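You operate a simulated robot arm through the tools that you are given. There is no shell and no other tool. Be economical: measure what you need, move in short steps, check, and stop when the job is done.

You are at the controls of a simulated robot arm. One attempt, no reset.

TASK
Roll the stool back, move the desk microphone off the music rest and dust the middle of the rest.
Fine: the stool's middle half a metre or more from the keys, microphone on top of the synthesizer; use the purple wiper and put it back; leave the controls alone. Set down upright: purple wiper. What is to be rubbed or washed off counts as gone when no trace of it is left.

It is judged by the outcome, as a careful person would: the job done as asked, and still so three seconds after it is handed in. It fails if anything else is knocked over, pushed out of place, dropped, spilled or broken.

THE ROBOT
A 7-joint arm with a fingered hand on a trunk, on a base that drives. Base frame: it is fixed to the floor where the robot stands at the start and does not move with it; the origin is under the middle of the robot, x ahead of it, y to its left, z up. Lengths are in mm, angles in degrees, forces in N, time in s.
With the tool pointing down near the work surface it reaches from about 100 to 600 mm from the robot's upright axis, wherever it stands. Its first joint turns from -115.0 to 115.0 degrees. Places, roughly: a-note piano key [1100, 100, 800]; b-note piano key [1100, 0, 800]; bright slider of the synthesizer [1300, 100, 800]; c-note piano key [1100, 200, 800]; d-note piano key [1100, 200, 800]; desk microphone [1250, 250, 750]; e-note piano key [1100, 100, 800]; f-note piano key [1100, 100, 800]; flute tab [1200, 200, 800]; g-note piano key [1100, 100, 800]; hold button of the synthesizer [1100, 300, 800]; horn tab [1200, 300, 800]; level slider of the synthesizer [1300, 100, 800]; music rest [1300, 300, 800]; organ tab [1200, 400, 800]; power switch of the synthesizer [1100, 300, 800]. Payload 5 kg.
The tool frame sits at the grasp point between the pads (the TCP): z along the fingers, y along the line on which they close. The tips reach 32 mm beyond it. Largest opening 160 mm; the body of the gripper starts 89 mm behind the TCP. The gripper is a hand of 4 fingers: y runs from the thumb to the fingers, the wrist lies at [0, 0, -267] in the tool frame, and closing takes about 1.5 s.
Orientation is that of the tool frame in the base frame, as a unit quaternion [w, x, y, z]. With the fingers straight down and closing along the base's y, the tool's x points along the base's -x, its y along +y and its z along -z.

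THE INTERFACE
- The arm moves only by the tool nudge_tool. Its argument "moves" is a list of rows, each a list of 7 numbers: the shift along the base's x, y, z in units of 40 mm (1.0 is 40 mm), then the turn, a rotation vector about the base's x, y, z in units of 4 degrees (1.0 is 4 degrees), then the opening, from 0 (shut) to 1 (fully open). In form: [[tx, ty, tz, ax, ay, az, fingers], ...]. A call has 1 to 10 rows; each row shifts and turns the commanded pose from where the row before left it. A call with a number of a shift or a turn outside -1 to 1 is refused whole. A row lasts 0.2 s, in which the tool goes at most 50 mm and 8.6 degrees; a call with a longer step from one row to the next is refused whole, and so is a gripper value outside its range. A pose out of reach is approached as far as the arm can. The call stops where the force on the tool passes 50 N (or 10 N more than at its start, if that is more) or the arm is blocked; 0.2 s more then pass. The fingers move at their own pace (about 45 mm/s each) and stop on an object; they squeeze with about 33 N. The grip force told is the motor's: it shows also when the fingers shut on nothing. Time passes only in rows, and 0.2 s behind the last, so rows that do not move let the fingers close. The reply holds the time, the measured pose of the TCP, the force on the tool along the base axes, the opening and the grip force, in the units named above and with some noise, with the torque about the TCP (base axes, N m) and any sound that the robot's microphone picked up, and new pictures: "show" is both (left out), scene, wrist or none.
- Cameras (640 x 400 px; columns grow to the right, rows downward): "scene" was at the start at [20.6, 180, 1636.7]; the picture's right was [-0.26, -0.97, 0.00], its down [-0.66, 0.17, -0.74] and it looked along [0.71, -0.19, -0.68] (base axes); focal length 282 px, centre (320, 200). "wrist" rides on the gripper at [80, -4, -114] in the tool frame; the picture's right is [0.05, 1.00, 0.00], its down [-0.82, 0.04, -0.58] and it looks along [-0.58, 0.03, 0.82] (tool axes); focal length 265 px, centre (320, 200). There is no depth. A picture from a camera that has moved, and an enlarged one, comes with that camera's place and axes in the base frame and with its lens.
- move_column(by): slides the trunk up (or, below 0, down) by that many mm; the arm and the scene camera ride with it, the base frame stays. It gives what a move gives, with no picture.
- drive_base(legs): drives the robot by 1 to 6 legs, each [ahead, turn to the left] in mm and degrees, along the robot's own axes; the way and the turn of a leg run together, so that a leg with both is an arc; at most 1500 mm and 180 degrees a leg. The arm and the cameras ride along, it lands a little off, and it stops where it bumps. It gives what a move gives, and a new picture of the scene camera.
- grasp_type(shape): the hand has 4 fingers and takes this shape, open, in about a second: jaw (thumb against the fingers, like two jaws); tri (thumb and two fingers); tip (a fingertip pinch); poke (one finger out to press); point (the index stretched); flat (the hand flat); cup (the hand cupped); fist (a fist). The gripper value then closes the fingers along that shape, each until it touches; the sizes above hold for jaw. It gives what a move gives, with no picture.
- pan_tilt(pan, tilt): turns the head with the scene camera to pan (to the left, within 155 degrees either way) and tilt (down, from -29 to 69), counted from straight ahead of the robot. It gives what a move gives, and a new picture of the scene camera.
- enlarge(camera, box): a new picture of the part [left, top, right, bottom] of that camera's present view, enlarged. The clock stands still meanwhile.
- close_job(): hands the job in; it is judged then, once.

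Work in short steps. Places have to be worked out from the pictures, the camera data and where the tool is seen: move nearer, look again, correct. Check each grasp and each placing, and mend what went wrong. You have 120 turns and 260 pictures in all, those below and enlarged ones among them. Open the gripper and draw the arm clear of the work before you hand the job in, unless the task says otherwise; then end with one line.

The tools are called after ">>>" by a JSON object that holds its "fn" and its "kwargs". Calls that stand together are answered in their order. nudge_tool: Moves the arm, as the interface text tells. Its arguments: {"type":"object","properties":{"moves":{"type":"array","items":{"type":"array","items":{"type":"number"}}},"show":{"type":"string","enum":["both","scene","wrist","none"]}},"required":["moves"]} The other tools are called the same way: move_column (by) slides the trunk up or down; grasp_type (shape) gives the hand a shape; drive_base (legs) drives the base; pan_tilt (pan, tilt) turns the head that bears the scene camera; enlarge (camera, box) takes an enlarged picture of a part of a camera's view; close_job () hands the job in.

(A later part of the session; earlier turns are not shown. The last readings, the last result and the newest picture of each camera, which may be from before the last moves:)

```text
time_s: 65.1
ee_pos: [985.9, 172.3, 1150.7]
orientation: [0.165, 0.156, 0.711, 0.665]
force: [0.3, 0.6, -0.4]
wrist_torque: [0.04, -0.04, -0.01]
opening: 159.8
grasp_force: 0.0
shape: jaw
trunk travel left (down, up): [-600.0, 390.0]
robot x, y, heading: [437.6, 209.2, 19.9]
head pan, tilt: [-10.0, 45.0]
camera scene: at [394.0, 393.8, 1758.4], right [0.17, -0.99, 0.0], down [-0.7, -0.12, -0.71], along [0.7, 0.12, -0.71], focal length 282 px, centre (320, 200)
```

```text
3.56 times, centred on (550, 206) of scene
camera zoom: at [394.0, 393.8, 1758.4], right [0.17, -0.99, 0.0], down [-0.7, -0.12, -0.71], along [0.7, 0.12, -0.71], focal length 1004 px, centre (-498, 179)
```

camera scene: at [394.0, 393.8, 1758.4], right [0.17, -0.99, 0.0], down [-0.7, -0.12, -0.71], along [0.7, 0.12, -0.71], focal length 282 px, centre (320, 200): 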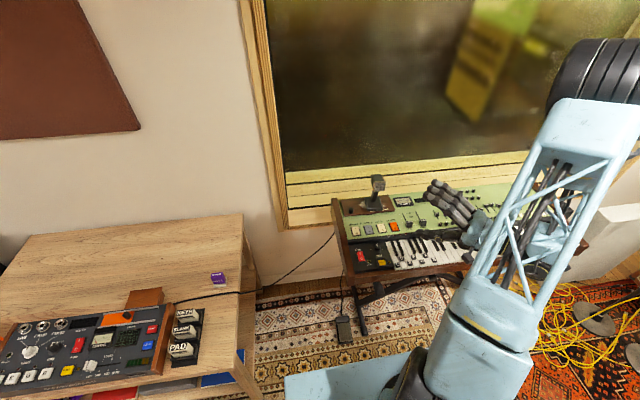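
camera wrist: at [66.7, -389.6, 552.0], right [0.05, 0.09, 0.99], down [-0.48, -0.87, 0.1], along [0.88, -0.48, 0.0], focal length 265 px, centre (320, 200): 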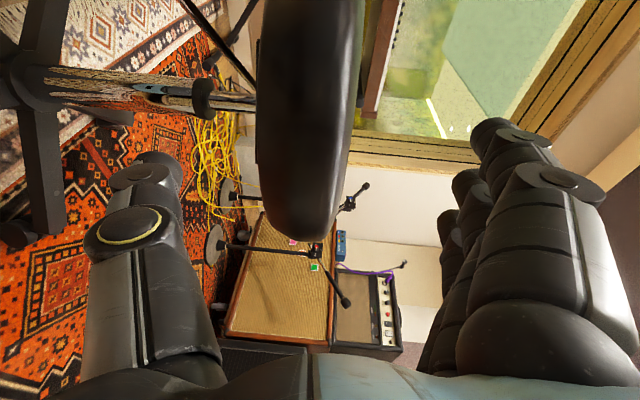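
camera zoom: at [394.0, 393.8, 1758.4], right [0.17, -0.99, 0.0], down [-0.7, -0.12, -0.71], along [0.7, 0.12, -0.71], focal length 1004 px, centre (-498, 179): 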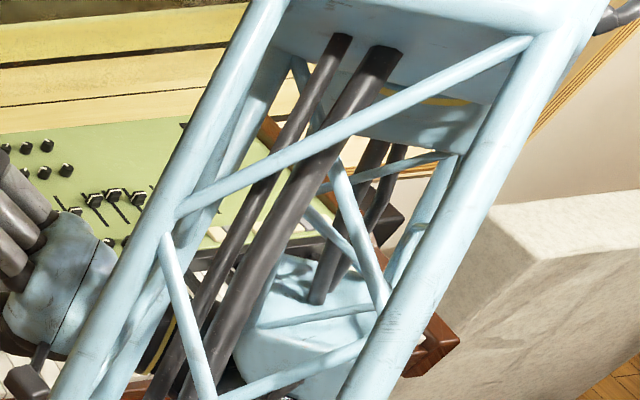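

The rest is a flat board with dust around and under the mic base. I rotate the hand to point forward and 30° down, with thumb left and fingers right, then get a closer wrist view.

>>> {"fn": "nudge_tool", "kwargs": {"moves": [[0.2, 0.05, 0, 0.663, 1, -0.73, 1], [0.2, 0.05, 0, 0.663, 1, -0.73, 1], [0.2, 0.05, 0, 0.663, 1, -0.73, 1], [0.2, 0.05, 0, 0.663, 1, -0.73, 1], [0.2, 0.05, 0, 0.663, 1, -0.73, 1], [0.2, 0.05, 0, 0.663, 1, -0.73, 1], [0.2, 0.05, 0, 0.663, 1, -0.73, 1], [0.2, 0.05, 0, 0.663, 1, -0.73, 1], [0.2, 0.05, 0, 0.663, 1, -0.73, 1], [0.2, 0.05, 0, 0.663, 1, -0.73, 1]], "show": "none"}}

>>> {"fn": "nudge_tool", "kwargs": {"moves": [[0.2, 0.05, 0, 0.663, 1, -0.73, 1], [0.2, 0.05, 0, 0.663, 1, -0.73, 1], [0.2, 0.05, 0, 0.663, 1, -0.73, 1], [0.2, 0.05, 0, 0.663, 1, -0.73, 1], [0.2, 0.05, 0, 0.663, 1, -0.73, 1], [0.2, 0.05, 0, 0.663, 1, -0.73, 1], [0.2, 0.05, 0, 0.663, 1, -0.73, 1], [0.2, 0.05, 0, 0.663, 1, -0.73, 1], [0, 0, 0, 0.663, 1, -0.73, 1], [0, 0, 0, 0.663, 1, -0.73, 1]]}}

```text
time_s: 67.3
ee_pos: [1067.0, 190.7, 1150.9]
orientation: [0.034, 0.571, 0.498, 0.652]
force: [-0.3, 0.6, -1.0]
wrist_torque: [0.0, 0.02, -0.01]
opening: 159.9
grasp_force: 0.1
shape: jaw
trunk travel left (down, up): [-600.0, 390.0]
robot x, y, heading: [439.2, 213.8, 19.7]
head pan, tilt: [-10.0, 45.0]
```

```text
time_s: 69.5
ee_pos: [1129.2, 208.1, 1151.0]
orientation: [-0.103, 0.852, 0.166, 0.485]
force: [0.1, -0.1, -0.3]
wrist_torque: [0.01, 0.0, 0.01]
opening: 159.8
grasp_force: 0.0
shape: jaw
trunk travel left (down, up): [-600.0, 390.0]
robot x, y, heading: [440.3, 209.1, 19.8]
head pan, tilt: [-10.0, 45.0]
camera scene: at [393.8, 394.0, 1758.3], right [0.17, -0.99, 0.0], down [-0.7, -0.12, -0.71], along [0.7, 0.12, -0.71], focal length 282 px, centre (320, 200)
camera wrist: at [1077.7, 189.0, 1278.5], right [0.41, -0.91, 0.03], down [-0.83, -0.38, -0.41], along [0.38, 0.14, -0.91], focal length 265 px, centre (320, 200)
```

scene: 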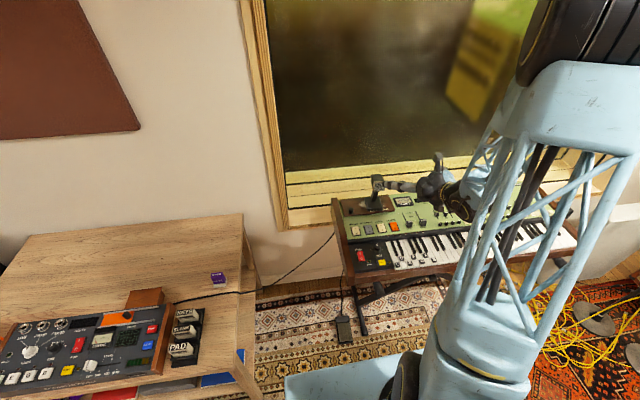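
wrist: 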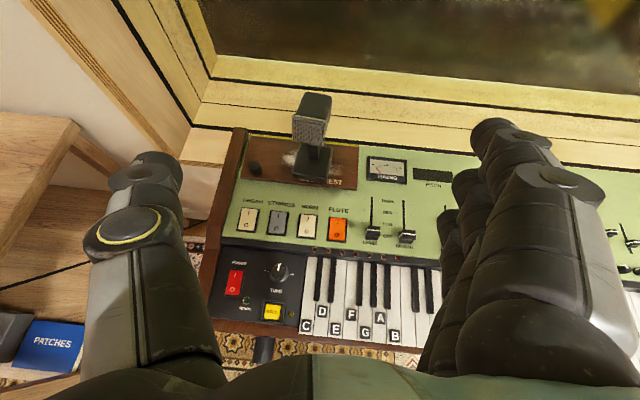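

The view is good: mic base around (1335, 306). I move the hand right along the synth to view the free space on top.

>>> {"fn": "nudge_tool", "kwargs": {"moves": [[0.3, -0.9, 0, 0, 0, 0, 1], [0.3, -0.9, 0, 0, 0, 0, 1], [0.3, -0.9, 0, 0, 0, 0, 1], [0.3, -0.9, 0, 0, 0, 0, 1], [0.3, -0.9, 0, 0, 0, 0, 1], [0.3, -0.9, 0, 0, 0, 0, 1]], "show": "wrist"}}

>>> {"fn": "enlarge", "kwargs": {"camera": "wrist", "box": [180, 80, 500, 280]}}

```text
time_s: 70.9
ee_pos: [1203.1, -9.0, 1151.6]
orientation: [-0.103, 0.852, 0.166, 0.486]
force: [1.1, 0.5, 0.2]
wrist_torque: [0.03, 0.01, 0.0]
opening: 160.1
grasp_force: 0.1
shape: jaw
trunk travel left (down, up): [-600.0, 390.0]
robot x, y, heading: [436.2, 208.0, 19.8]
head pan, tilt: [-10.0, 45.0]
camera wrist: at [1151.3, -28.5, 1278.1], right [0.41, -0.91, 0.03], down [-0.83, -0.38, -0.41], along [0.39, 0.14, -0.91], focal length 265 px, centre (320, 200)
```

wrist: 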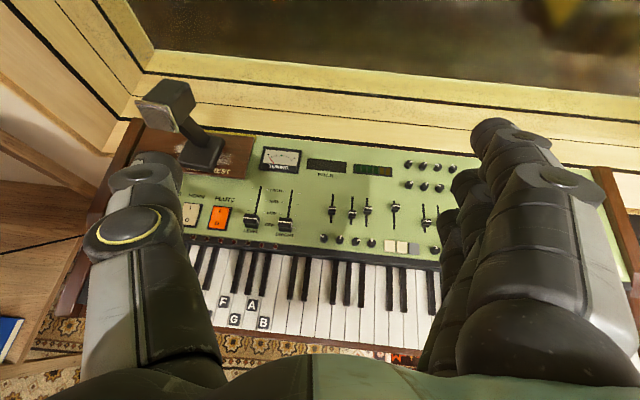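

```text
2.00 times, centred on (340, 180) of wrist
camera zoom: at [1151.3, -28.5, 1278.1], right [0.41, -0.91, 0.03], down [-0.83, -0.38, -0.41], along [0.39, 0.14, -0.91], focal length 531 px, centre (280, 240)
```

zoom: 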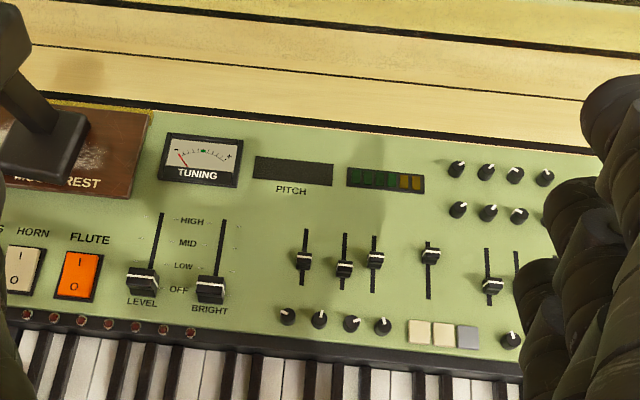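

Look further right for a bigger free area.

>>> {"fn": "nudge_tool", "kwargs": {"moves": [[0.3, -0.9, 0, 0, 0, 0, 1], [0.3, -0.9, 0, 0, 0, 0, 1], [0.3, -0.9, 0, 0, 0, 0, 1], [0.3, -0.9, 0, 0, 0, 0, 1], [0.3, -0.9, 0, 0, 0, 0, 1], [0.3, -0.9, 0, 0, 0, 0, 1]], "show": "wrist"}}

>>> {"fn": "enlarge", "kwargs": {"camera": "wrist", "box": [180, 80, 500, 280]}}

```text
time_s: 72.3
ee_pos: [1274.2, -226.1, 1149.3]
orientation: [-0.104, 0.853, 0.166, 0.484]
force: [-0.3, -0.1, -0.3]
wrist_torque: [-0.01, 0.02, 0.04]
opening: 160.1
grasp_force: 0.2
shape: jaw
trunk travel left (down, up): [-600.0, 390.0]
robot x, y, heading: [441.9, 210.1, 19.9]
head pan, tilt: [-10.0, 45.0]
camera wrist: at [1221.9, -245.5, 1276.6], right [0.41, -0.91, 0.03], down [-0.83, -0.38, -0.41], along [0.39, 0.14, -0.91], focal length 265 px, centre (320, 200)
```

wrist: 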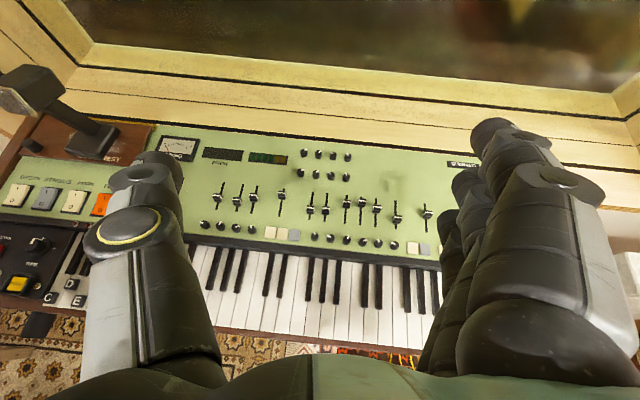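

```text
2.00 times, centred on (340, 180) of wrist
camera zoom: at [1221.9, -245.5, 1276.6], right [0.41, -0.91, 0.03], down [-0.83, -0.38, -0.41], along [0.39, 0.14, -0.91], focal length 531 px, centre (280, 240)
```

zoom: 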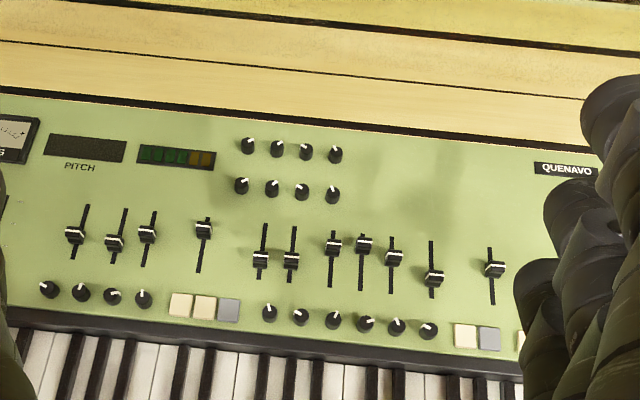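

There's a clear area between the small knobs and the QUENAVO label (about (1576, -291, 783)), which is the mic's destination. I go back to the mic and look closer.

>>> {"fn": "nudge_tool", "kwargs": {"moves": [[-0.25, 1, 0, 0, 0, 0, 1], [-0.25, 1, 0, 0, 0, 0, 1], [-0.25, 1, 0, 0, 0, 0, 1], [-0.25, 1, 0, 0, 0, 0, 1], [-0.25, 1, 0, 0, 0, 0, 1], [-0.25, 1, 0, 0, 0, 0, 1], [-0.25, 1, 0, 0, 0, 0, 1], [-0.25, 1, 0, 0, 0, 0, 1], [-0.25, 1, 0, 0, 0, 0, 1], [-0.25, 1, 0, 0, 0, 0, 1]], "show": "none"}}

>>> {"fn": "nudge_tool", "kwargs": {"moves": [[0.2, 0.9, -1, 0, 0, 0, 1], [0, 0.9, -1, 0, 0, 0, 1], [0, 0, -1, 0, 0, 0, 1], [0, 0, -1, 0, 0, 0, 1]]}}

```text
time_s: 74.5
ee_pos: [1172.1, 178.5, 1150.9]
orientation: [-0.102, 0.852, 0.166, 0.486]
force: [0.0, 0.6, 0.3]
wrist_torque: [-0.03, 0.02, 0.01]
opening: 159.9
grasp_force: 0.0
shape: jaw
trunk travel left (down, up): [-600.0, 390.0]
robot x, y, heading: [436.4, 210.8, 19.6]
head pan, tilt: [-10.0, 45.0]
```

```text
refused: row 1 steps farther than a row can; nothing moved
```

>>> {"fn": "nudge_tool", "kwargs": {"moves": [[0, 0.7, -0.8, 0, 0, 0, 1], [0, 0.7, -0.8, 0, 0, 0, 1], [0, 0.5, -0.8, 0, 0, 0, 1], [0, 0, -1, 0, 0, 0, 1], [0, 0, -1, 0, 0, 0, 1]]}}

```text
time_s: 75.7
ee_pos: [1175.3, 252.1, 974.3]
orientation: [-0.103, 0.852, 0.167, 0.485]
force: [0.0, -0.1, -0.6]
wrist_torque: [-0.01, 0.04, 0.01]
opening: 160.1
grasp_force: 0.1
shape: jaw
trunk travel left (down, up): [-600.0, 390.0]
robot x, y, heading: [437.2, 209.7, 19.8]
head pan, tilt: [-10.0, 45.0]
camera scene: at [394.6, 393.9, 1758.4], right [0.17, -0.99, 0.0], down [-0.7, -0.12, -0.71], along [0.7, 0.12, -0.71], focal length 282 px, centre (320, 200)
camera wrist: at [1122.4, 233.3, 1102.1], right [0.41, -0.91, 0.03], down [-0.83, -0.38, -0.41], along [0.39, 0.14, -0.91], focal length 265 px, centre (320, 200)
```

scene: 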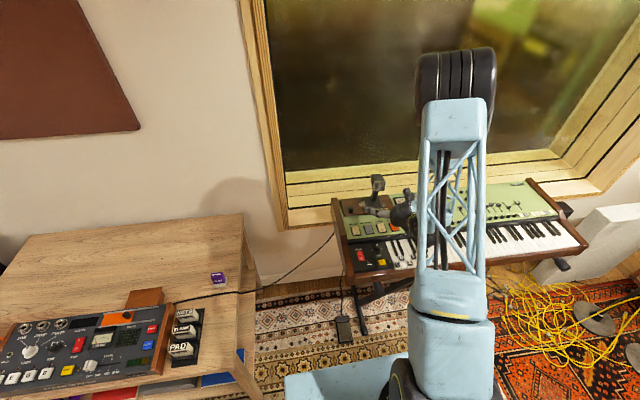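
wrist: 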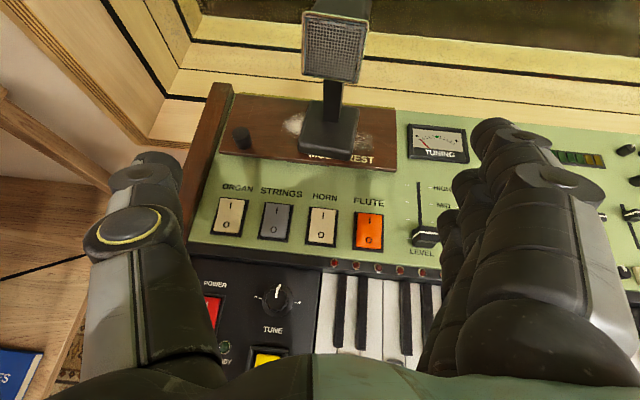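

Head of mic: about 64 mm wide, z 893–964, centred near (1360, 317). I advance with open fingers to straddle the head.

>>> {"fn": "nudge_tool", "kwargs": {"moves": [[0.75, 0.27, -0.23, 0, 0, 0, 1], [0.75, 0.27, -0.23, 0, 0, 0, 1], [0.75, 0.27, -0.23, 0, 0, 0, 1], [0.75, 0.27, -0.23, 0, 0, 0, 1]]}}

```text
time_s: 76.7
ee_pos: [1294.6, 296.8, 936.8]
orientation: [-0.103, 0.852, 0.167, 0.485]
force: [-0.3, -0.8, 0.2]
wrist_torque: [-0.02, 0.0, 0.01]
opening: 160.2
grasp_force: 0.0
shape: jaw
trunk travel left (down, up): [-600.0, 390.0]
robot x, y, heading: [441.5, 210.6, 19.9]
head pan, tilt: [-10.0, 45.0]
camera scene: at [394.6, 394.3, 1758.3], right [0.17, -0.99, 0.0], down [-0.7, -0.12, -0.71], along [0.7, 0.12, -0.71], focal length 282 px, centre (320, 200)
camera wrist: at [1242.3, 277.5, 1065.4], right [0.41, -0.91, 0.03], down [-0.83, -0.38, -0.41], along [0.39, 0.14, -0.91], focal length 265 px, centre (320, 200)
```

scene: 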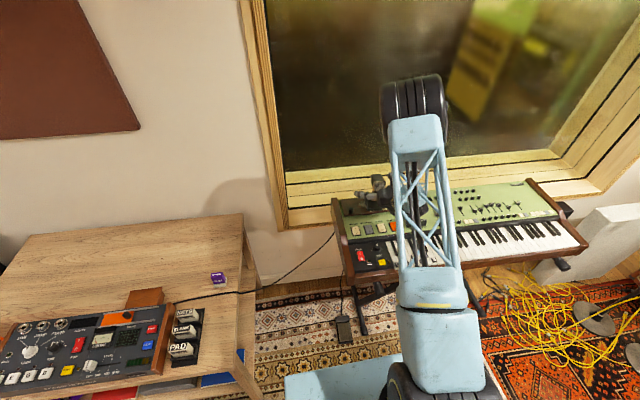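
wrist: 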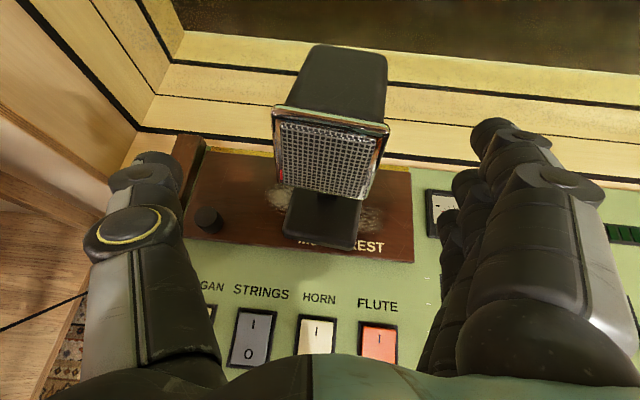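

Centred well. I go 58 mm further and close.

>>> {"fn": "nudge_tool", "kwargs": {"moves": [[0.68, 0.24, -0.12, 0, 0, 0, 1], [0.68, 0.24, -0.12, 0, 0, 0, 1], [0, 0, 0, 0, 0, 0, 0.25], [0, 0, 0, 0, 0, 0, 0.25], [0, 0, 0, 0, 0, 0, 0.25], [0, 0, 0, 0, 0, 0, 0.25], [0, 0, 0, 0, 0, 0, 0.25], [0, 0, 0, 0, 0, 0, 0.25], [0, 0, 0, 0, 0, 0, 0.25], [0, 0, 0, 0, 0, 0, 0.25]]}}

```text
time_s: 78.9
ee_pos: [1348.4, 314.6, 928.9]
orientation: [-0.104, 0.852, 0.167, 0.485]
force: [2.2, -0.6, -0.8]
wrist_torque: [-0.07, 0.13, 0.02]
opening: 37.1
grasp_force: 26.1
shape: jaw
trunk travel left (down, up): [-600.0, 390.0]
robot x, y, heading: [437.5, 212.1, 19.9]
head pan, tilt: [-10.0, 45.0]
camera scene: at [394.4, 394.0, 1758.3], right [0.17, -0.99, 0.0], down [-0.7, -0.12, -0.71], along [0.7, 0.12, -0.71], focal length 282 px, centre (320, 200)
camera wrist: at [1296.0, 295.7, 1055.9], right [0.41, -0.91, 0.03], down [-0.83, -0.38, -0.41], along [0.39, 0.14, -0.91], focal length 265 px, centre (320, 200)
```

scene: 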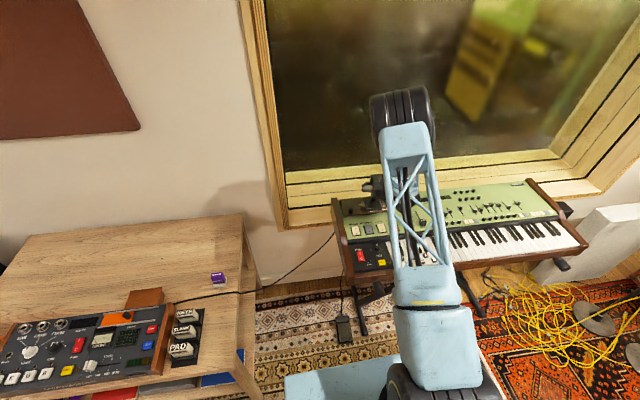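
wrist: 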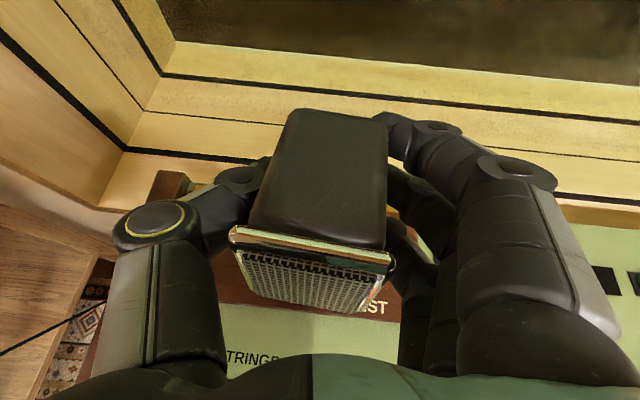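

Closed on the head. I lift slowly and check that the mic comes along.

>>> {"fn": "nudge_tool", "kwargs": {"moves": [[0, 0, 0, 0, 0, 0, 0.15], [0, 0, 0, 0, 0, 0, 0.15], [0, 0, 0.4, 0, 0, 0, 0.15], [0, 0, 0.6, 0, 0, 0, 0.15], [0, 0, 0.6, 0, 0, 0, 0.15]]}}

>>> {"fn": "enlarge", "kwargs": {"camera": "scene", "box": [320, 150, 440, 225]}}

```text
time_s: 80.1
ee_pos: [1349.2, 314.6, 992.5]
orientation: [-0.103, 0.853, 0.167, 0.485]
force: [0.9, 0.4, -6.4]
wrist_torque: [0.04, 0.0, -0.04]
opening: 36.0
grasp_force: 33.0
shape: jaw
trunk travel left (down, up): [-600.0, 390.0]
robot x, y, heading: [436.1, 210.2, 19.7]
head pan, tilt: [-10.0, 45.0]
camera scene: at [394.1, 393.9, 1758.3], right [0.17, -0.99, 0.0], down [-0.7, -0.12, -0.71], along [0.7, 0.12, -0.71], focal length 282 px, centre (320, 200)
camera wrist: at [1296.3, 295.2, 1119.3], right [0.41, -0.91, 0.03], down [-0.83, -0.38, -0.41], along [0.38, 0.14, -0.91], focal length 265 px, centre (320, 200)
```

scene: 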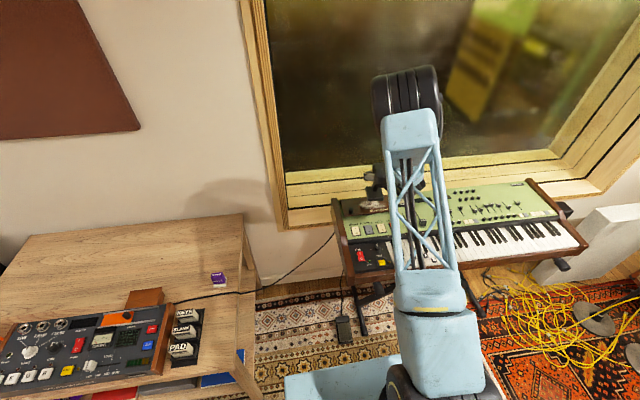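
wrist: 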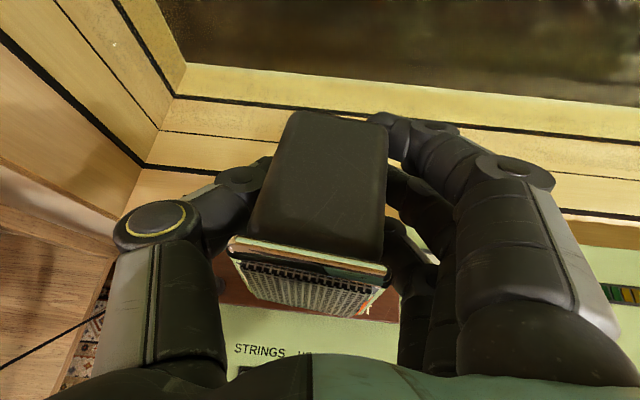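

```text
5.33 times, centred on (380, 188) of scene
camera zoom: at [394.1, 393.9, 1758.3], right [0.17, -0.99, 0.0], down [-0.7, -0.12, -0.71], along [0.7, 0.12, -0.71], focal length 1506 px, centre (0, 267)
```

zoom: 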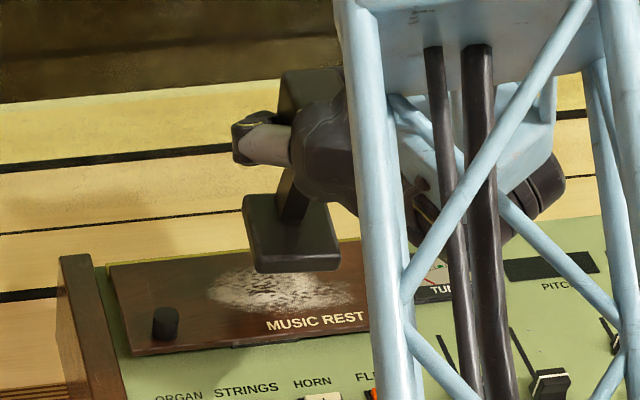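

The mic is in hand (6.4 N) and the dust patch is revealed in the middle of the rest. I pull the hand in and up before driving.

>>> {"fn": "nudge_tool", "kwargs": {"moves": [[0, 0, 0.7, 0, 0, 0, 0.15], [0, 0, 0.7, 0, 0, 0, 0.15], [-0.85, -0.1, 0, 0, 0, 0, 0.15], [-0.85, -0.1, 0, 0, 0, 0, 0.15], [-0.85, -0.1, 0, 0, 0, 0, 0.15], [-0.85, -0.1, 0, 0, 0, 0, 0.15], [-0.85, -0.1, 0, 0, 0, 0, 0.15], [-0.85, -0.1, 0, 0, 0, 0, 0.15], [-0.85, -0.1, 0, 0, 0, 0, 0.15]], "show": "wrist"}}

>>> {"fn": "pan_tilt", "kwargs": {"pan": -60, "tilt": 60}}

```text
time_s: 82.1
ee_pos: [1110.8, 287.8, 1048.8]
orientation: [-0.104, 0.851, 0.167, 0.487]
force: [-0.4, 0.3, -7.1]
wrist_torque: [0.02, 0.01, 0.02]
opening: 36.0
grasp_force: 32.6
shape: jaw
trunk travel left (down, up): [-600.0, 390.0]
robot x, y, heading: [439.4, 212.8, 20.0]
head pan, tilt: [-10.0, 45.0]
camera wrist: at [1058.3, 267.5, 1176.0], right [0.41, -0.91, 0.03], down [-0.83, -0.38, -0.41], along [0.39, 0.14, -0.91], focal length 265 px, centre (320, 200)
```

wrist: 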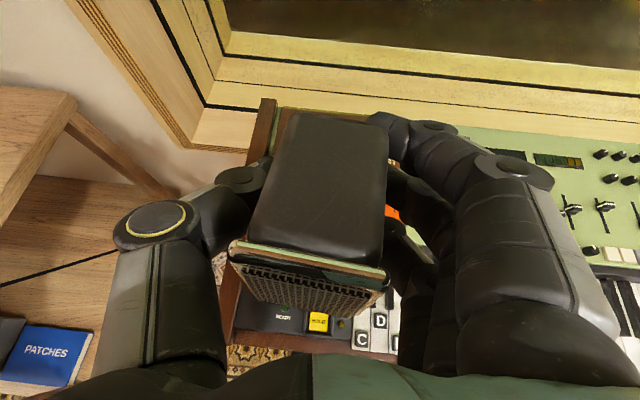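

```text
time_s: 83.3
ee_pos: [1111.6, 286.2, 1048.8]
orientation: [-0.103, 0.852, 0.166, 0.486]
force: [-0.3, -0.1, -6.9]
wrist_torque: [-0.02, -0.06, -0.01]
opening: 35.9
grasp_force: 32.9
shape: jaw
trunk travel left (down, up): [-600.0, 390.0]
robot x, y, heading: [438.1, 208.7, 19.8]
head pan, tilt: [-60.0, 60.0]
camera scene: at [365.3, 337.2, 1738.9], right [-0.64, -0.76, 0.0], down [-0.66, 0.56, -0.5], along [0.38, -0.32, -0.87], focal length 282 px, centre (320, 200)
```

scene: 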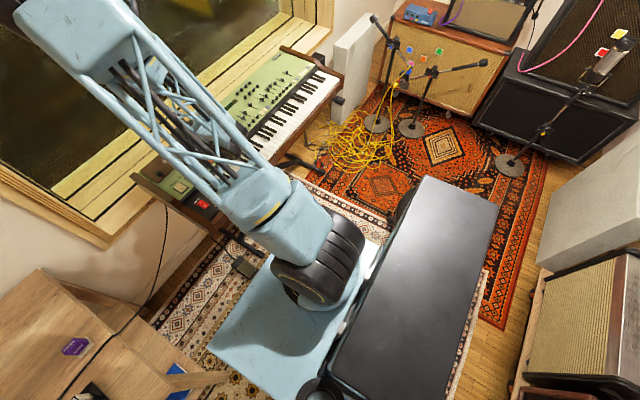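

I turn the base right to the heading for the new spot and check the way.

>>> {"fn": "drive_base", "kwargs": {"legs": [[0, -53]]}}

>>> {"fn": "pan_tilt", "kwargs": {"pan": -5, "tilt": 60}}

```text
time_s: 86.2
ee_pos: [904.8, -279.3, 1047.9]
orientation: [0.124, 0.837, -0.23, 0.481]
force: [-0.3, -0.8, -7.2]
wrist_torque: [0.04, -0.03, 0.01]
opening: 35.7
grasp_force: 33.3
shape: jaw
trunk travel left (down, up): [-600.0, 390.0]
robot x, y, heading: [439.6, 209.2, -32.8]
head pan, tilt: [-60.0, 60.0]
camera scene: at [496.1, 345.3, 1738.9], right [-1.0, 0.05, 0.0], down [0.04, 0.87, -0.5], along [-0.03, -0.5, -0.87], focal length 282 px, centre (320, 200)
```

scene: 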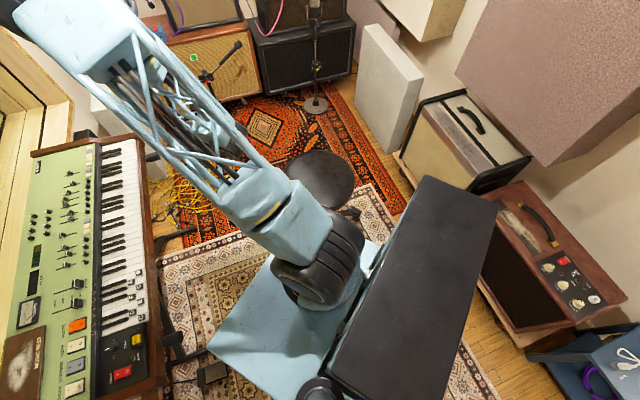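

```text
time_s: 87.4
ee_pos: [906.2, -278.7, 1048.5]
orientation: [0.124, 0.837, -0.23, 0.481]
force: [-0.2, 0.8, -7.1]
wrist_torque: [0.0, 0.0, 0.02]
opening: 35.9
grasp_force: 33.2
shape: jaw
trunk travel left (down, up): [-600.0, 390.0]
robot x, y, heading: [435.0, 208.2, -32.9]
head pan, tilt: [-5.0, 60.0]
camera scene: at [552.2, 371.1, 1738.9], right [-0.61, -0.79, 0.0], down [-0.68, 0.53, -0.5], along [0.39, -0.31, -0.87], focal length 282 px, centre (320, 200)
```

scene: 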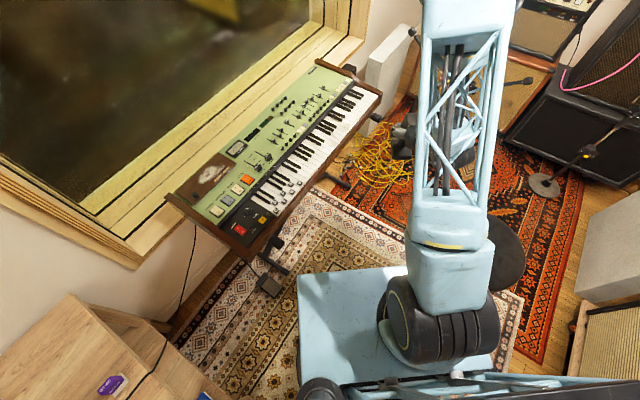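

The way is clear; stool at about (449, -463). I drive 385 mm and turn left to about heading 5°.

>>> {"fn": "drive_base", "kwargs": {"legs": [[200, 0], [180, 0], [0, 35]]}}

```text
time_s: 89.7
ee_pos: [1138.9, -429.7, 1049.9]
orientation: [0.123, 0.837, -0.231, 0.48]
force: [3.8, -2.1, -10.1]
wrist_torque: [-0.06, -0.14, 0.02]
opening: 35.2
grasp_force: 32.8
shape: jaw
trunk travel left (down, up): [-600.0, 390.0]
robot x, y, heading: [679.5, 57.3, -33.0]
head pan, tilt: [-5.0, 60.0]
stopped in leg 2: the robot was blocked; the commanded pose is now the measured one
camera scene: at [795.5, 213.3, 1738.9], right [-0.62, -0.79, 0.0], down [-0.68, 0.53, -0.5], along [0.39, -0.31, -0.87], focal length 282 px, centre (320, 200)
```

scene: 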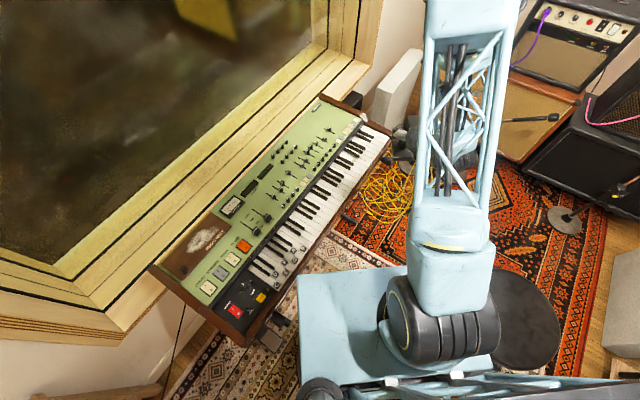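

Blocked in the second leg. I back off a little and look at what was touched.

>>> {"fn": "drive_base", "kwargs": {"legs": [[-40, 0]]}}

>>> {"fn": "pan_tilt", "kwargs": {"pan": 20, "tilt": 69}}

>>> {"fn": "pan_tilt", "kwargs": {"pan": -70, "tilt": 65}}

```text
time_s: 90.6
ee_pos: [1101.1, -406.9, 1051.3]
orientation: [0.125, 0.835, -0.232, 0.482]
force: [0.1, 0.8, -6.6]
wrist_torque: [0.02, 0.01, 0.0]
opening: 35.4
grasp_force: 33.2
shape: jaw
trunk travel left (down, up): [-600.0, 390.0]
robot x, y, heading: [640.9, 76.1, -33.1]
head pan, tilt: [-5.0, 60.0]
camera scene: at [756.0, 239.1, 1738.9], right [-0.62, -0.79, 0.0], down [-0.68, 0.53, -0.5], along [0.39, -0.31, -0.87], focal length 282 px, centre (320, 200)
```

scene: 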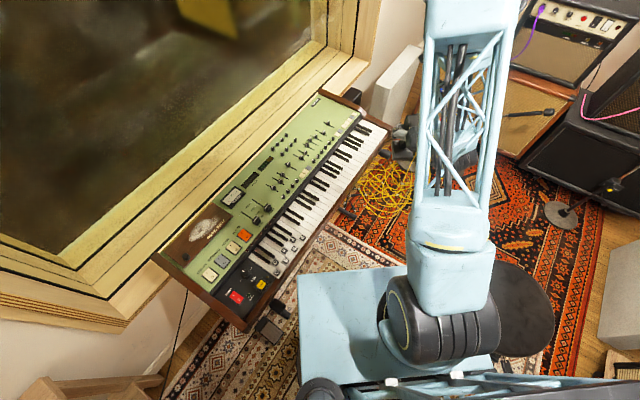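

```text
time_s: 91.5
ee_pos: [1101.6, -406.9, 1051.8]
orientation: [0.125, 0.836, -0.231, 0.482]
force: [0.6, 0.9, -6.3]
wrist_torque: [-0.01, 0.0, -0.02]
opening: 35.7
grasp_force: 33.0
shape: jaw
trunk travel left (down, up): [-600.0, 390.0]
robot x, y, heading: [639.8, 79.4, -32.8]
head pan, tilt: [20.0, 68.8]
camera scene: at [758.8, 266.9, 1729.5], right [-0.23, -0.97, 0.0], down [-0.91, 0.21, -0.36], along [0.35, -0.08, -0.93], focal length 282 px, centre (320, 200)
```

scene: 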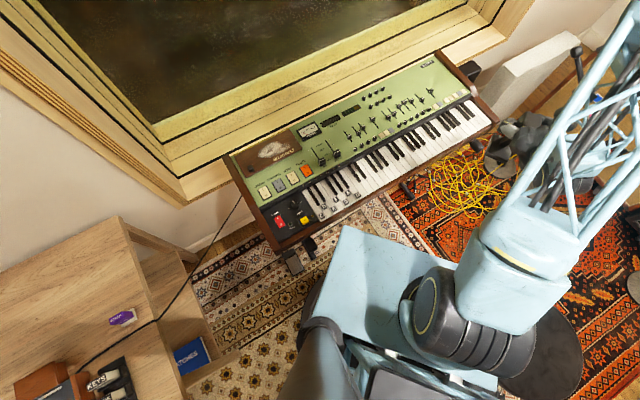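

```text
time_s: 93.2
ee_pos: [1101.7, -407.6, 1051.9]
orientation: [0.124, 0.836, -0.231, 0.482]
force: [0.5, 0.4, -6.8]
wrist_torque: [0.0, 0.01, -0.03]
opening: 35.6
grasp_force: 33.4
shape: jaw
trunk travel left (down, up): [-600.0, 390.0]
robot x, y, heading: [644.7, 76.9, -32.9]
head pan, tilt: [-70.0, 65.0]
camera scene: at [690.6, 220.4, 1733.3], right [-0.97, 0.22, 0.0], down [0.2, 0.88, -0.42], along [-0.1, -0.41, -0.91], focal length 282 px, centre (320, 200)
```

scene: 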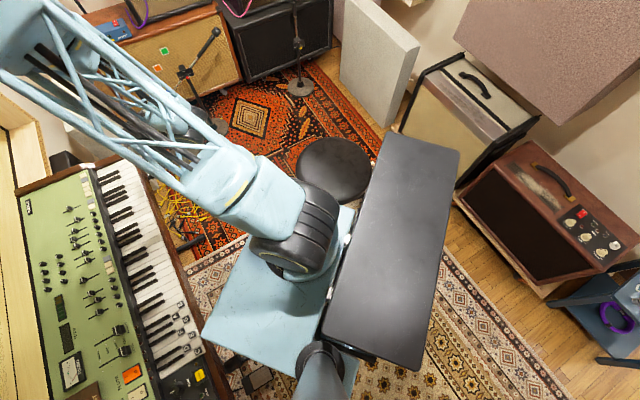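

The stool hasn't moved noticeably (about (467, -465)) and nothing looks displaced. I turn left to face the synth more squarely and advance gently.

>>> {"fn": "drive_base", "kwargs": {"legs": [[0, 28], [60, 0]]}}

>>> {"fn": "pan_tilt", "kwargs": {"pan": -5, "tilt": 55}}

```text
time_s: 95.6
ee_pos: [1337.5, -136.6, 1051.8]
orientation: [0.003, 0.867, -0.021, 0.497]
force: [0.3, -0.5, -7.4]
wrist_torque: [-0.02, -0.03, 0.03]
opening: 35.4
grasp_force: 32.5
shape: jaw
trunk travel left (down, up): [-600.0, 390.0]
robot x, y, heading: [705.7, 74.9, -4.8]
head pan, tilt: [-70.0, 65.0]
camera scene: at [677.8, 220.6, 1733.3], right [-0.96, -0.27, 0.0], down [-0.24, 0.87, -0.42], along [0.11, -0.41, -0.91], focal length 282 px, centre (320, 200)
```

scene: 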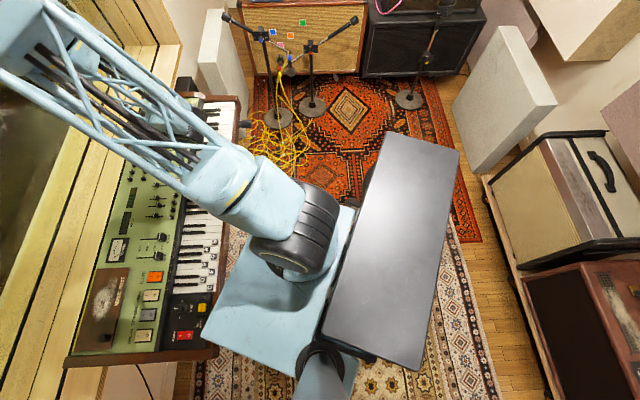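

```text
time_s: 97.0
ee_pos: [1337.6, -136.2, 1052.3]
orientation: [0.003, 0.867, -0.02, 0.498]
force: [1.0, -0.4, -7.1]
wrist_torque: [-0.01, 0.01, 0.0]
opening: 35.2
grasp_force: 33.2
shape: jaw
trunk travel left (down, up): [-600.0, 390.0]
robot x, y, heading: [701.2, 71.8, -4.5]
head pan, tilt: [-5.0, 55.0]
camera scene: at [731.5, 267.2, 1744.9], right [-0.17, -0.99, 0.0], down [-0.81, 0.14, -0.57], along [0.56, -0.1, -0.82], focal length 282 px, centre (320, 200)
```

scene: 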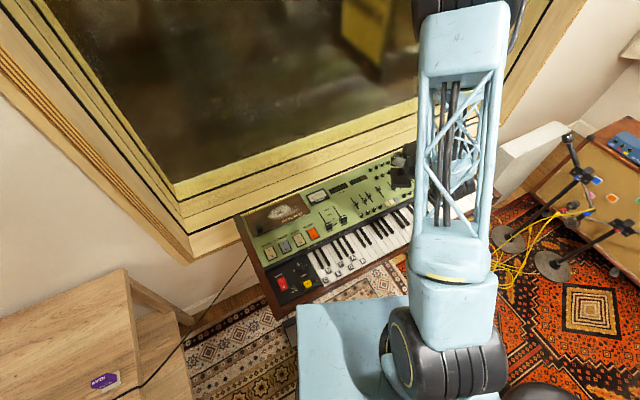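

I now move the mic toward the free area while yawing it to match the synth.

>>> {"fn": "nudge_tool", "kwargs": {"moves": [[0.8, -0.52, 0, 0, 0, 0.8, 0.15], [0.8, -0.52, 0, 0, 0, 0.8, 0.15], [0.8, -0.52, 0, 0, 0, 0.8, 0.15], [0.8, -0.52, 0, 0, 0, 0.8, 0.15], [0.8, -0.52, 0, 0, 0, 0.8, 0.15], [0.8, -0.52, 0, 0, 0, 0.8, 0.15]]}}

>>> {"fn": "enlarge", "kwargs": {"camera": "scene", "box": [300, 110, 500, 235]}}

```text
time_s: 98.4
ee_pos: [1529.5, -262.9, 1050.4]
orientation: [-0.082, 0.858, 0.126, 0.491]
force: [-0.1, -0.4, -7.2]
wrist_torque: [0.02, -0.01, 0.0]
opening: 35.0
grasp_force: 33.2
shape: jaw
trunk travel left (down, up): [-600.0, 390.0]
robot x, y, heading: [702.9, 72.8, -4.9]
head pan, tilt: [-5.0, 55.0]
camera scene: at [732.1, 265.9, 1745.0], right [-0.17, -0.99, 0.0], down [-0.81, 0.14, -0.57], along [0.56, -0.1, -0.82], focal length 282 px, centre (320, 200)
camera wrist: at [1474.9, -276.9, 1177.3], right [0.32, -0.95, 0.03], down [-0.86, -0.3, -0.41], along [0.4, 0.11, -0.91], focal length 265 px, centre (320, 200)
```

scene: 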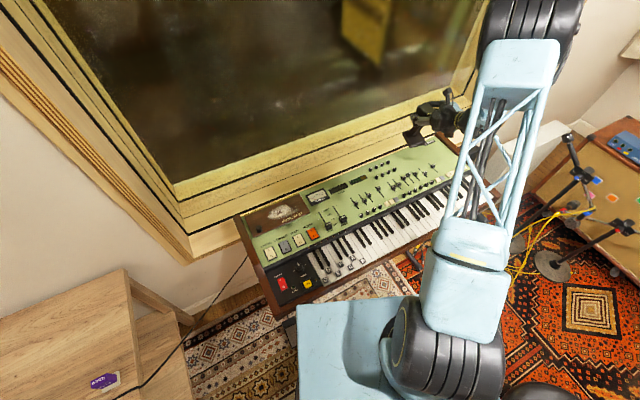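
wrist: 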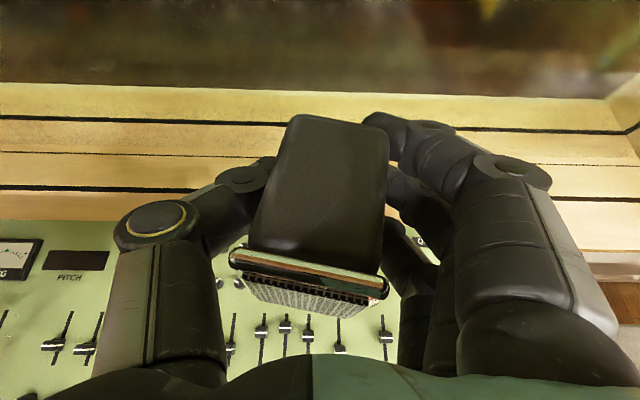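

```text
3.20 times, centred on (400, 172) of scene
camera zoom: at [732.1, 265.9, 1745.0], right [-0.17, -0.99, 0.0], down [-0.81, 0.14, -0.57], along [0.56, -0.1, -0.82], focal length 903 px, centre (64, 288)
```

zoom: 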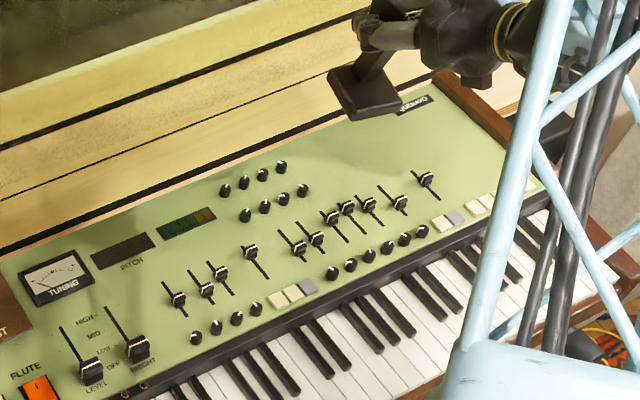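

The base now hovers over the free zone's near-left. I shift by (36, -31) mm and lower to z 960, then look again.

>>> {"fn": "nudge_tool", "kwargs": {"moves": [[0.45, -0.39, 0, 0, 0, 0.3, 0.15], [0.45, -0.39, 0, 0, 0, 0.3, 0.15], [0, 0, -0.75, 0, 0, 0, 0.15], [0, 0, -0.75, 0, 0, 0, 0.15], [0, 0, -0.75, 0, 0, 0, 0.15]], "show": "wrist"}}

>>> {"fn": "enlarge", "kwargs": {"camera": "scene", "box": [340, 110, 500, 210]}}

```text
time_s: 99.6
ee_pos: [1565.7, -292.5, 961.9]
orientation: [-0.091, 0.855, 0.144, 0.489]
force: [-0.2, 0.7, -5.8]
wrist_torque: [0.01, 0.0, 0.02]
opening: 35.3
grasp_force: 32.9
shape: jaw
trunk travel left (down, up): [-600.0, 390.0]
robot x, y, heading: [701.2, 77.2, -4.5]
head pan, tilt: [-5.0, 55.0]
camera wrist: at [1511.3, -309.5, 1088.0], right [0.36, -0.93, 0.03], down [-0.85, -0.34, -0.41], along [0.4, 0.12, -0.91], focal length 265 px, centre (320, 200)
```

wrist: 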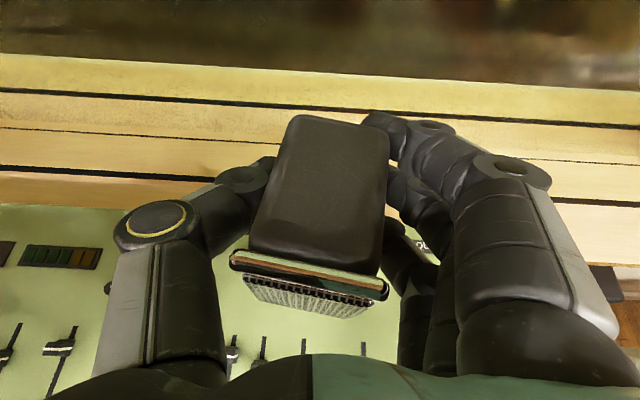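

```text
4.00 times, centred on (420, 160) of scene
camera zoom: at [732.0, 266.4, 1745.1], right [-0.17, -0.99, 0.0], down [-0.81, 0.14, -0.57], along [0.56, -0.1, -0.82], focal length 1129 px, centre (-80, 360)
```

zoom: 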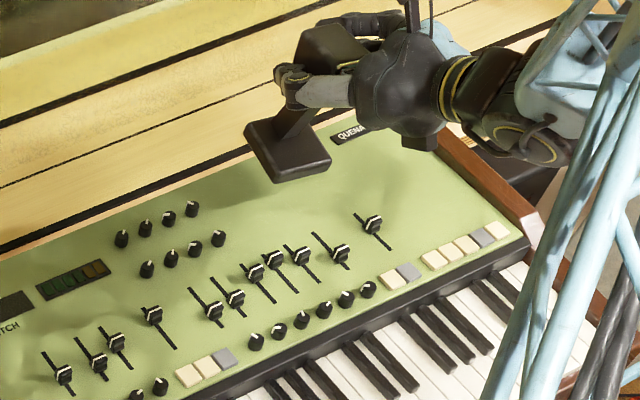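

The base's rear corner would land near the panel's back edge, so I shift 20 mm toward the player and then lower in small steps until contact.

>>> {"fn": "nudge_tool", "kwargs": {"moves": [[-0.47, -0.17, 0, 0, 0, 0, 0.15], [0, 0, -0.5, 0, 0, 0, 0.15], [0, 0, -0.3, 0, 0, 0, 0.15]], "show": "none"}}

>>> {"fn": "enlarge", "kwargs": {"camera": "scene", "box": [340, 110, 500, 210]}}

```text
time_s: 100.4
ee_pos: [1546.3, -299.9, 929.4]
orientation: [-0.091, 0.856, 0.143, 0.489]
force: [0.5, 0.7, -6.4]
wrist_torque: [0.0, -0.01, 0.01]
opening: 34.9
grasp_force: 32.9
shape: jaw
trunk travel left (down, up): [-600.0, 390.0]
robot x, y, heading: [702.3, 71.7, -5.0]
head pan, tilt: [-5.0, 55.0]
```

```text
4.00 times, centred on (420, 160) of scene
camera zoom: at [732.0, 266.7, 1745.0], right [-0.17, -0.99, 0.0], down [-0.81, 0.14, -0.57], along [0.56, -0.1, -0.82], focal length 1129 px, centre (-80, 360)
```

zoom: 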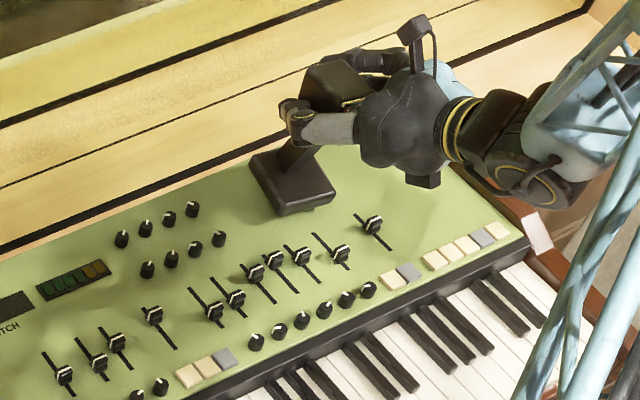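

It hovers just above a clear patch. I lower in 4 mm steps watching the force.

>>> {"fn": "nudge_tool", "kwargs": {"moves": [[0, 0, -0.1, 0, 0, 0, 0.15], [0, 0, -0.1, 0, 0, 0, 0.15], [0, 0, -0.1, 0, 0, 0, 0.15]], "show": "none"}}

```text
time_s: 101.2
ee_pos: [1546.5, -299.6, 918.3]
orientation: [-0.091, 0.855, 0.143, 0.49]
force: [0.2, 0.6, -2.6]
wrist_torque: [-0.09, -0.03, 0.02]
opening: 35.4
grasp_force: 33.7
shape: jaw
trunk travel left (down, up): [-600.0, 390.0]
robot x, y, heading: [701.4, 73.3, -4.6]
head pan, tilt: [-5.0, 55.0]
```

Force is dropping (contact starting). One or two more mm, then check.

>>> {"fn": "nudge_tool", "kwargs": {"moves": [[0, 0, -0.06, 0, 0, 0, 0.15], [0, 0, 0, 0, 0, 0, 0.15]], "show": "none"}}

>>> {"fn": "enlarge", "kwargs": {"camera": "scene", "box": [380, 120, 460, 170]}}

```text
time_s: 101.8
ee_pos: [1547.1, -297.8, 917.8]
orientation: [-0.09, 0.855, 0.143, 0.491]
force: [2.3, 1.9, 5.0]
wrist_torque: [-0.22, -0.11, 0.09]
opening: 35.2
grasp_force: 32.8
shape: jaw
trunk travel left (down, up): [-600.0, 390.0]
robot x, y, heading: [700.4, 75.0, -4.5]
head pan, tilt: [-5.0, 55.0]
```

```text
8.00 times, centred on (420, 145) of scene
camera zoom: at [730.8, 267.6, 1745.0], right [-0.17, -0.99, 0.0], down [-0.81, 0.14, -0.57], along [0.57, -0.1, -0.82], focal length 2259 px, centre (-480, 640)
```

zoom: 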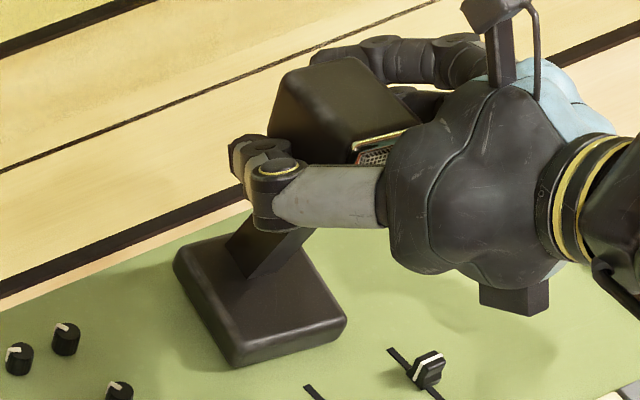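

The base rests flat on the panel. I open the hand and then withdraw backwards and up along the tool axis.

>>> {"fn": "nudge_tool", "kwargs": {"moves": [[0, 0, 0, 0, 0, 0, 0.5], [0, 0, 0, 0, 0, 0, 0.8], [0, 0, 0, 0, 0, 0, 1], [0, 0, 0, 0, 0, 0, 1], [0, 0, 0, 0, 0, 0, 1], [0, 0, 0, 0, 0, 0, 1], [0, 0, 0, 0, 0, 0, 1]]}}

```text
time_s: 103.4
ee_pos: [1546.3, -299.6, 916.2]
orientation: [-0.09, 0.856, 0.143, 0.489]
force: [0.0, 0.8, -0.6]
wrist_torque: [-0.04, -0.02, -0.02]
opening: 159.9
grasp_force: 0.2
shape: jaw
trunk travel left (down, up): [-600.0, 390.0]
robot x, y, heading: [702.8, 75.4, -4.6]
head pan, tilt: [-5.0, 55.0]
camera scene: at [731.0, 267.2, 1745.0], right [-0.17, -0.99, 0.0], down [-0.81, 0.14, -0.57], along [0.57, -0.1, -0.82], focal length 282 px, centre (320, 200)
camera wrist: at [1491.8, -315.6, 1042.7], right [0.36, -0.93, 0.03], down [-0.85, -0.34, -0.41], along [0.4, 0.12, -0.91], focal length 265 px, centre (320, 200)
```

scene: 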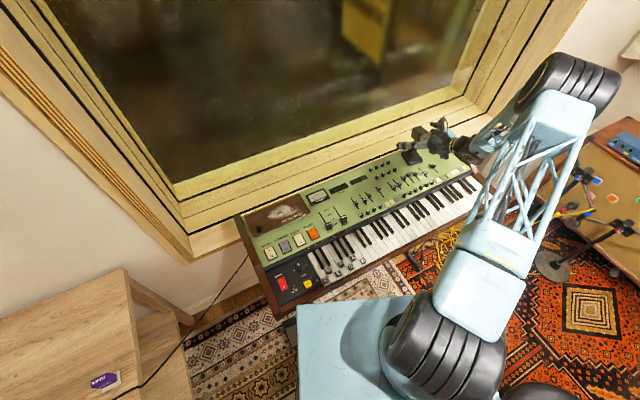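
wrist: 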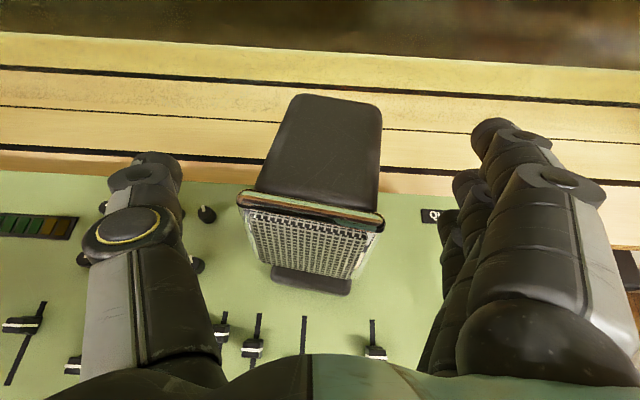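

The mic stands by itself. Withdrawing.

>>> {"fn": "nudge_tool", "kwargs": {"moves": [[-0.7, -0.27, 0.15, 0, 0, 0, 1], [-0.7, -0.27, 0.15, 0, 0, 0, 1], [-0.7, -0.27, 0.15, 0, 0, 0, 1], [-0.7, -0.27, 0.15, 0, 0, 0, 1], [-0.6, 0, 0.6, 0, 0, 0, 1], [-0.6, 0, 0.6, 0, 0, 0, 1], [-0.6, 0, 0.6, 0, 0, 0, 1], [-0.6, 0, 0.6, 0, 0, 0, 1]]}}

>>> {"fn": "enlarge", "kwargs": {"camera": "scene", "box": [230, 110, 490, 272]}}

```text
time_s: 105.2
ee_pos: [1338.4, -341.0, 1035.3]
orientation: [-0.09, 0.855, 0.143, 0.49]
force: [0.5, 0.7, -0.1]
wrist_torque: [-0.01, 0.02, -0.03]
opening: 159.9
grasp_force: 0.0
shape: jaw
trunk travel left (down, up): [-600.0, 390.0]
robot x, y, heading: [701.3, 75.4, -4.6]
head pan, tilt: [-5.0, 55.0]
camera scene: at [730.3, 267.6, 1744.9], right [-0.17, -0.99, 0.0], down [-0.81, 0.14, -0.57], along [0.57, -0.1, -0.82], focal length 282 px, centre (320, 200)
camera wrist: at [1283.4, -358.0, 1162.7], right [0.36, -0.93, 0.03], down [-0.85, -0.34, -0.41], along [0.4, 0.12, -0.91], focal length 265 px, centre (320, 200)
```

scene: 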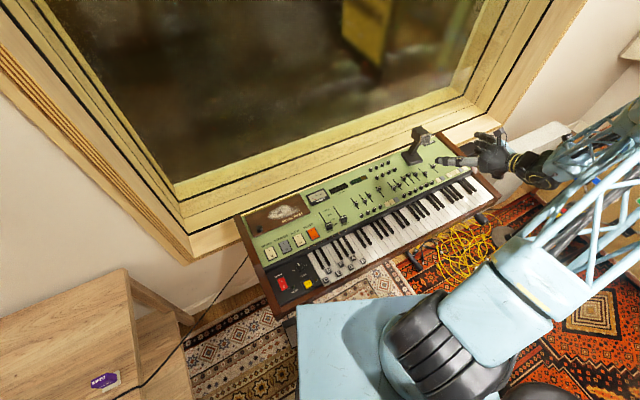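
wrist: 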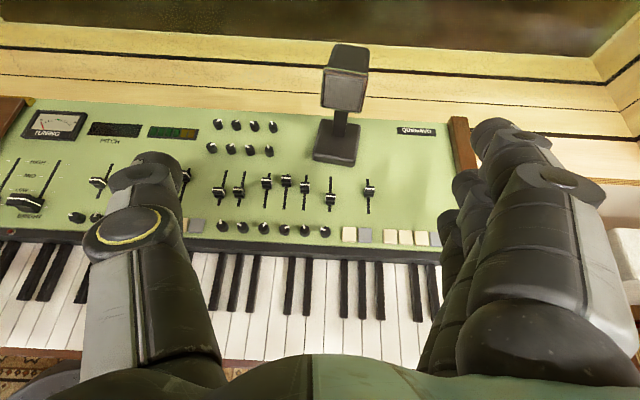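

```text
2.46 times, centred on (360, 191) of scene
camera zoom: at [730.3, 267.6, 1744.9], right [-0.17, -0.99, 0.0], down [-0.81, 0.14, -0.57], along [0.57, -0.1, -0.82], focal length 695 px, centre (222, 222)
```

zoom: 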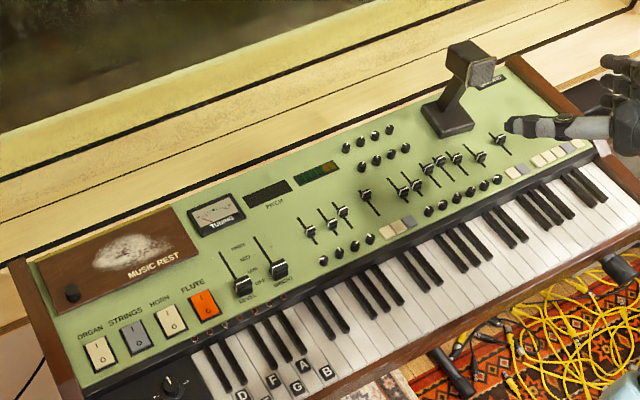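

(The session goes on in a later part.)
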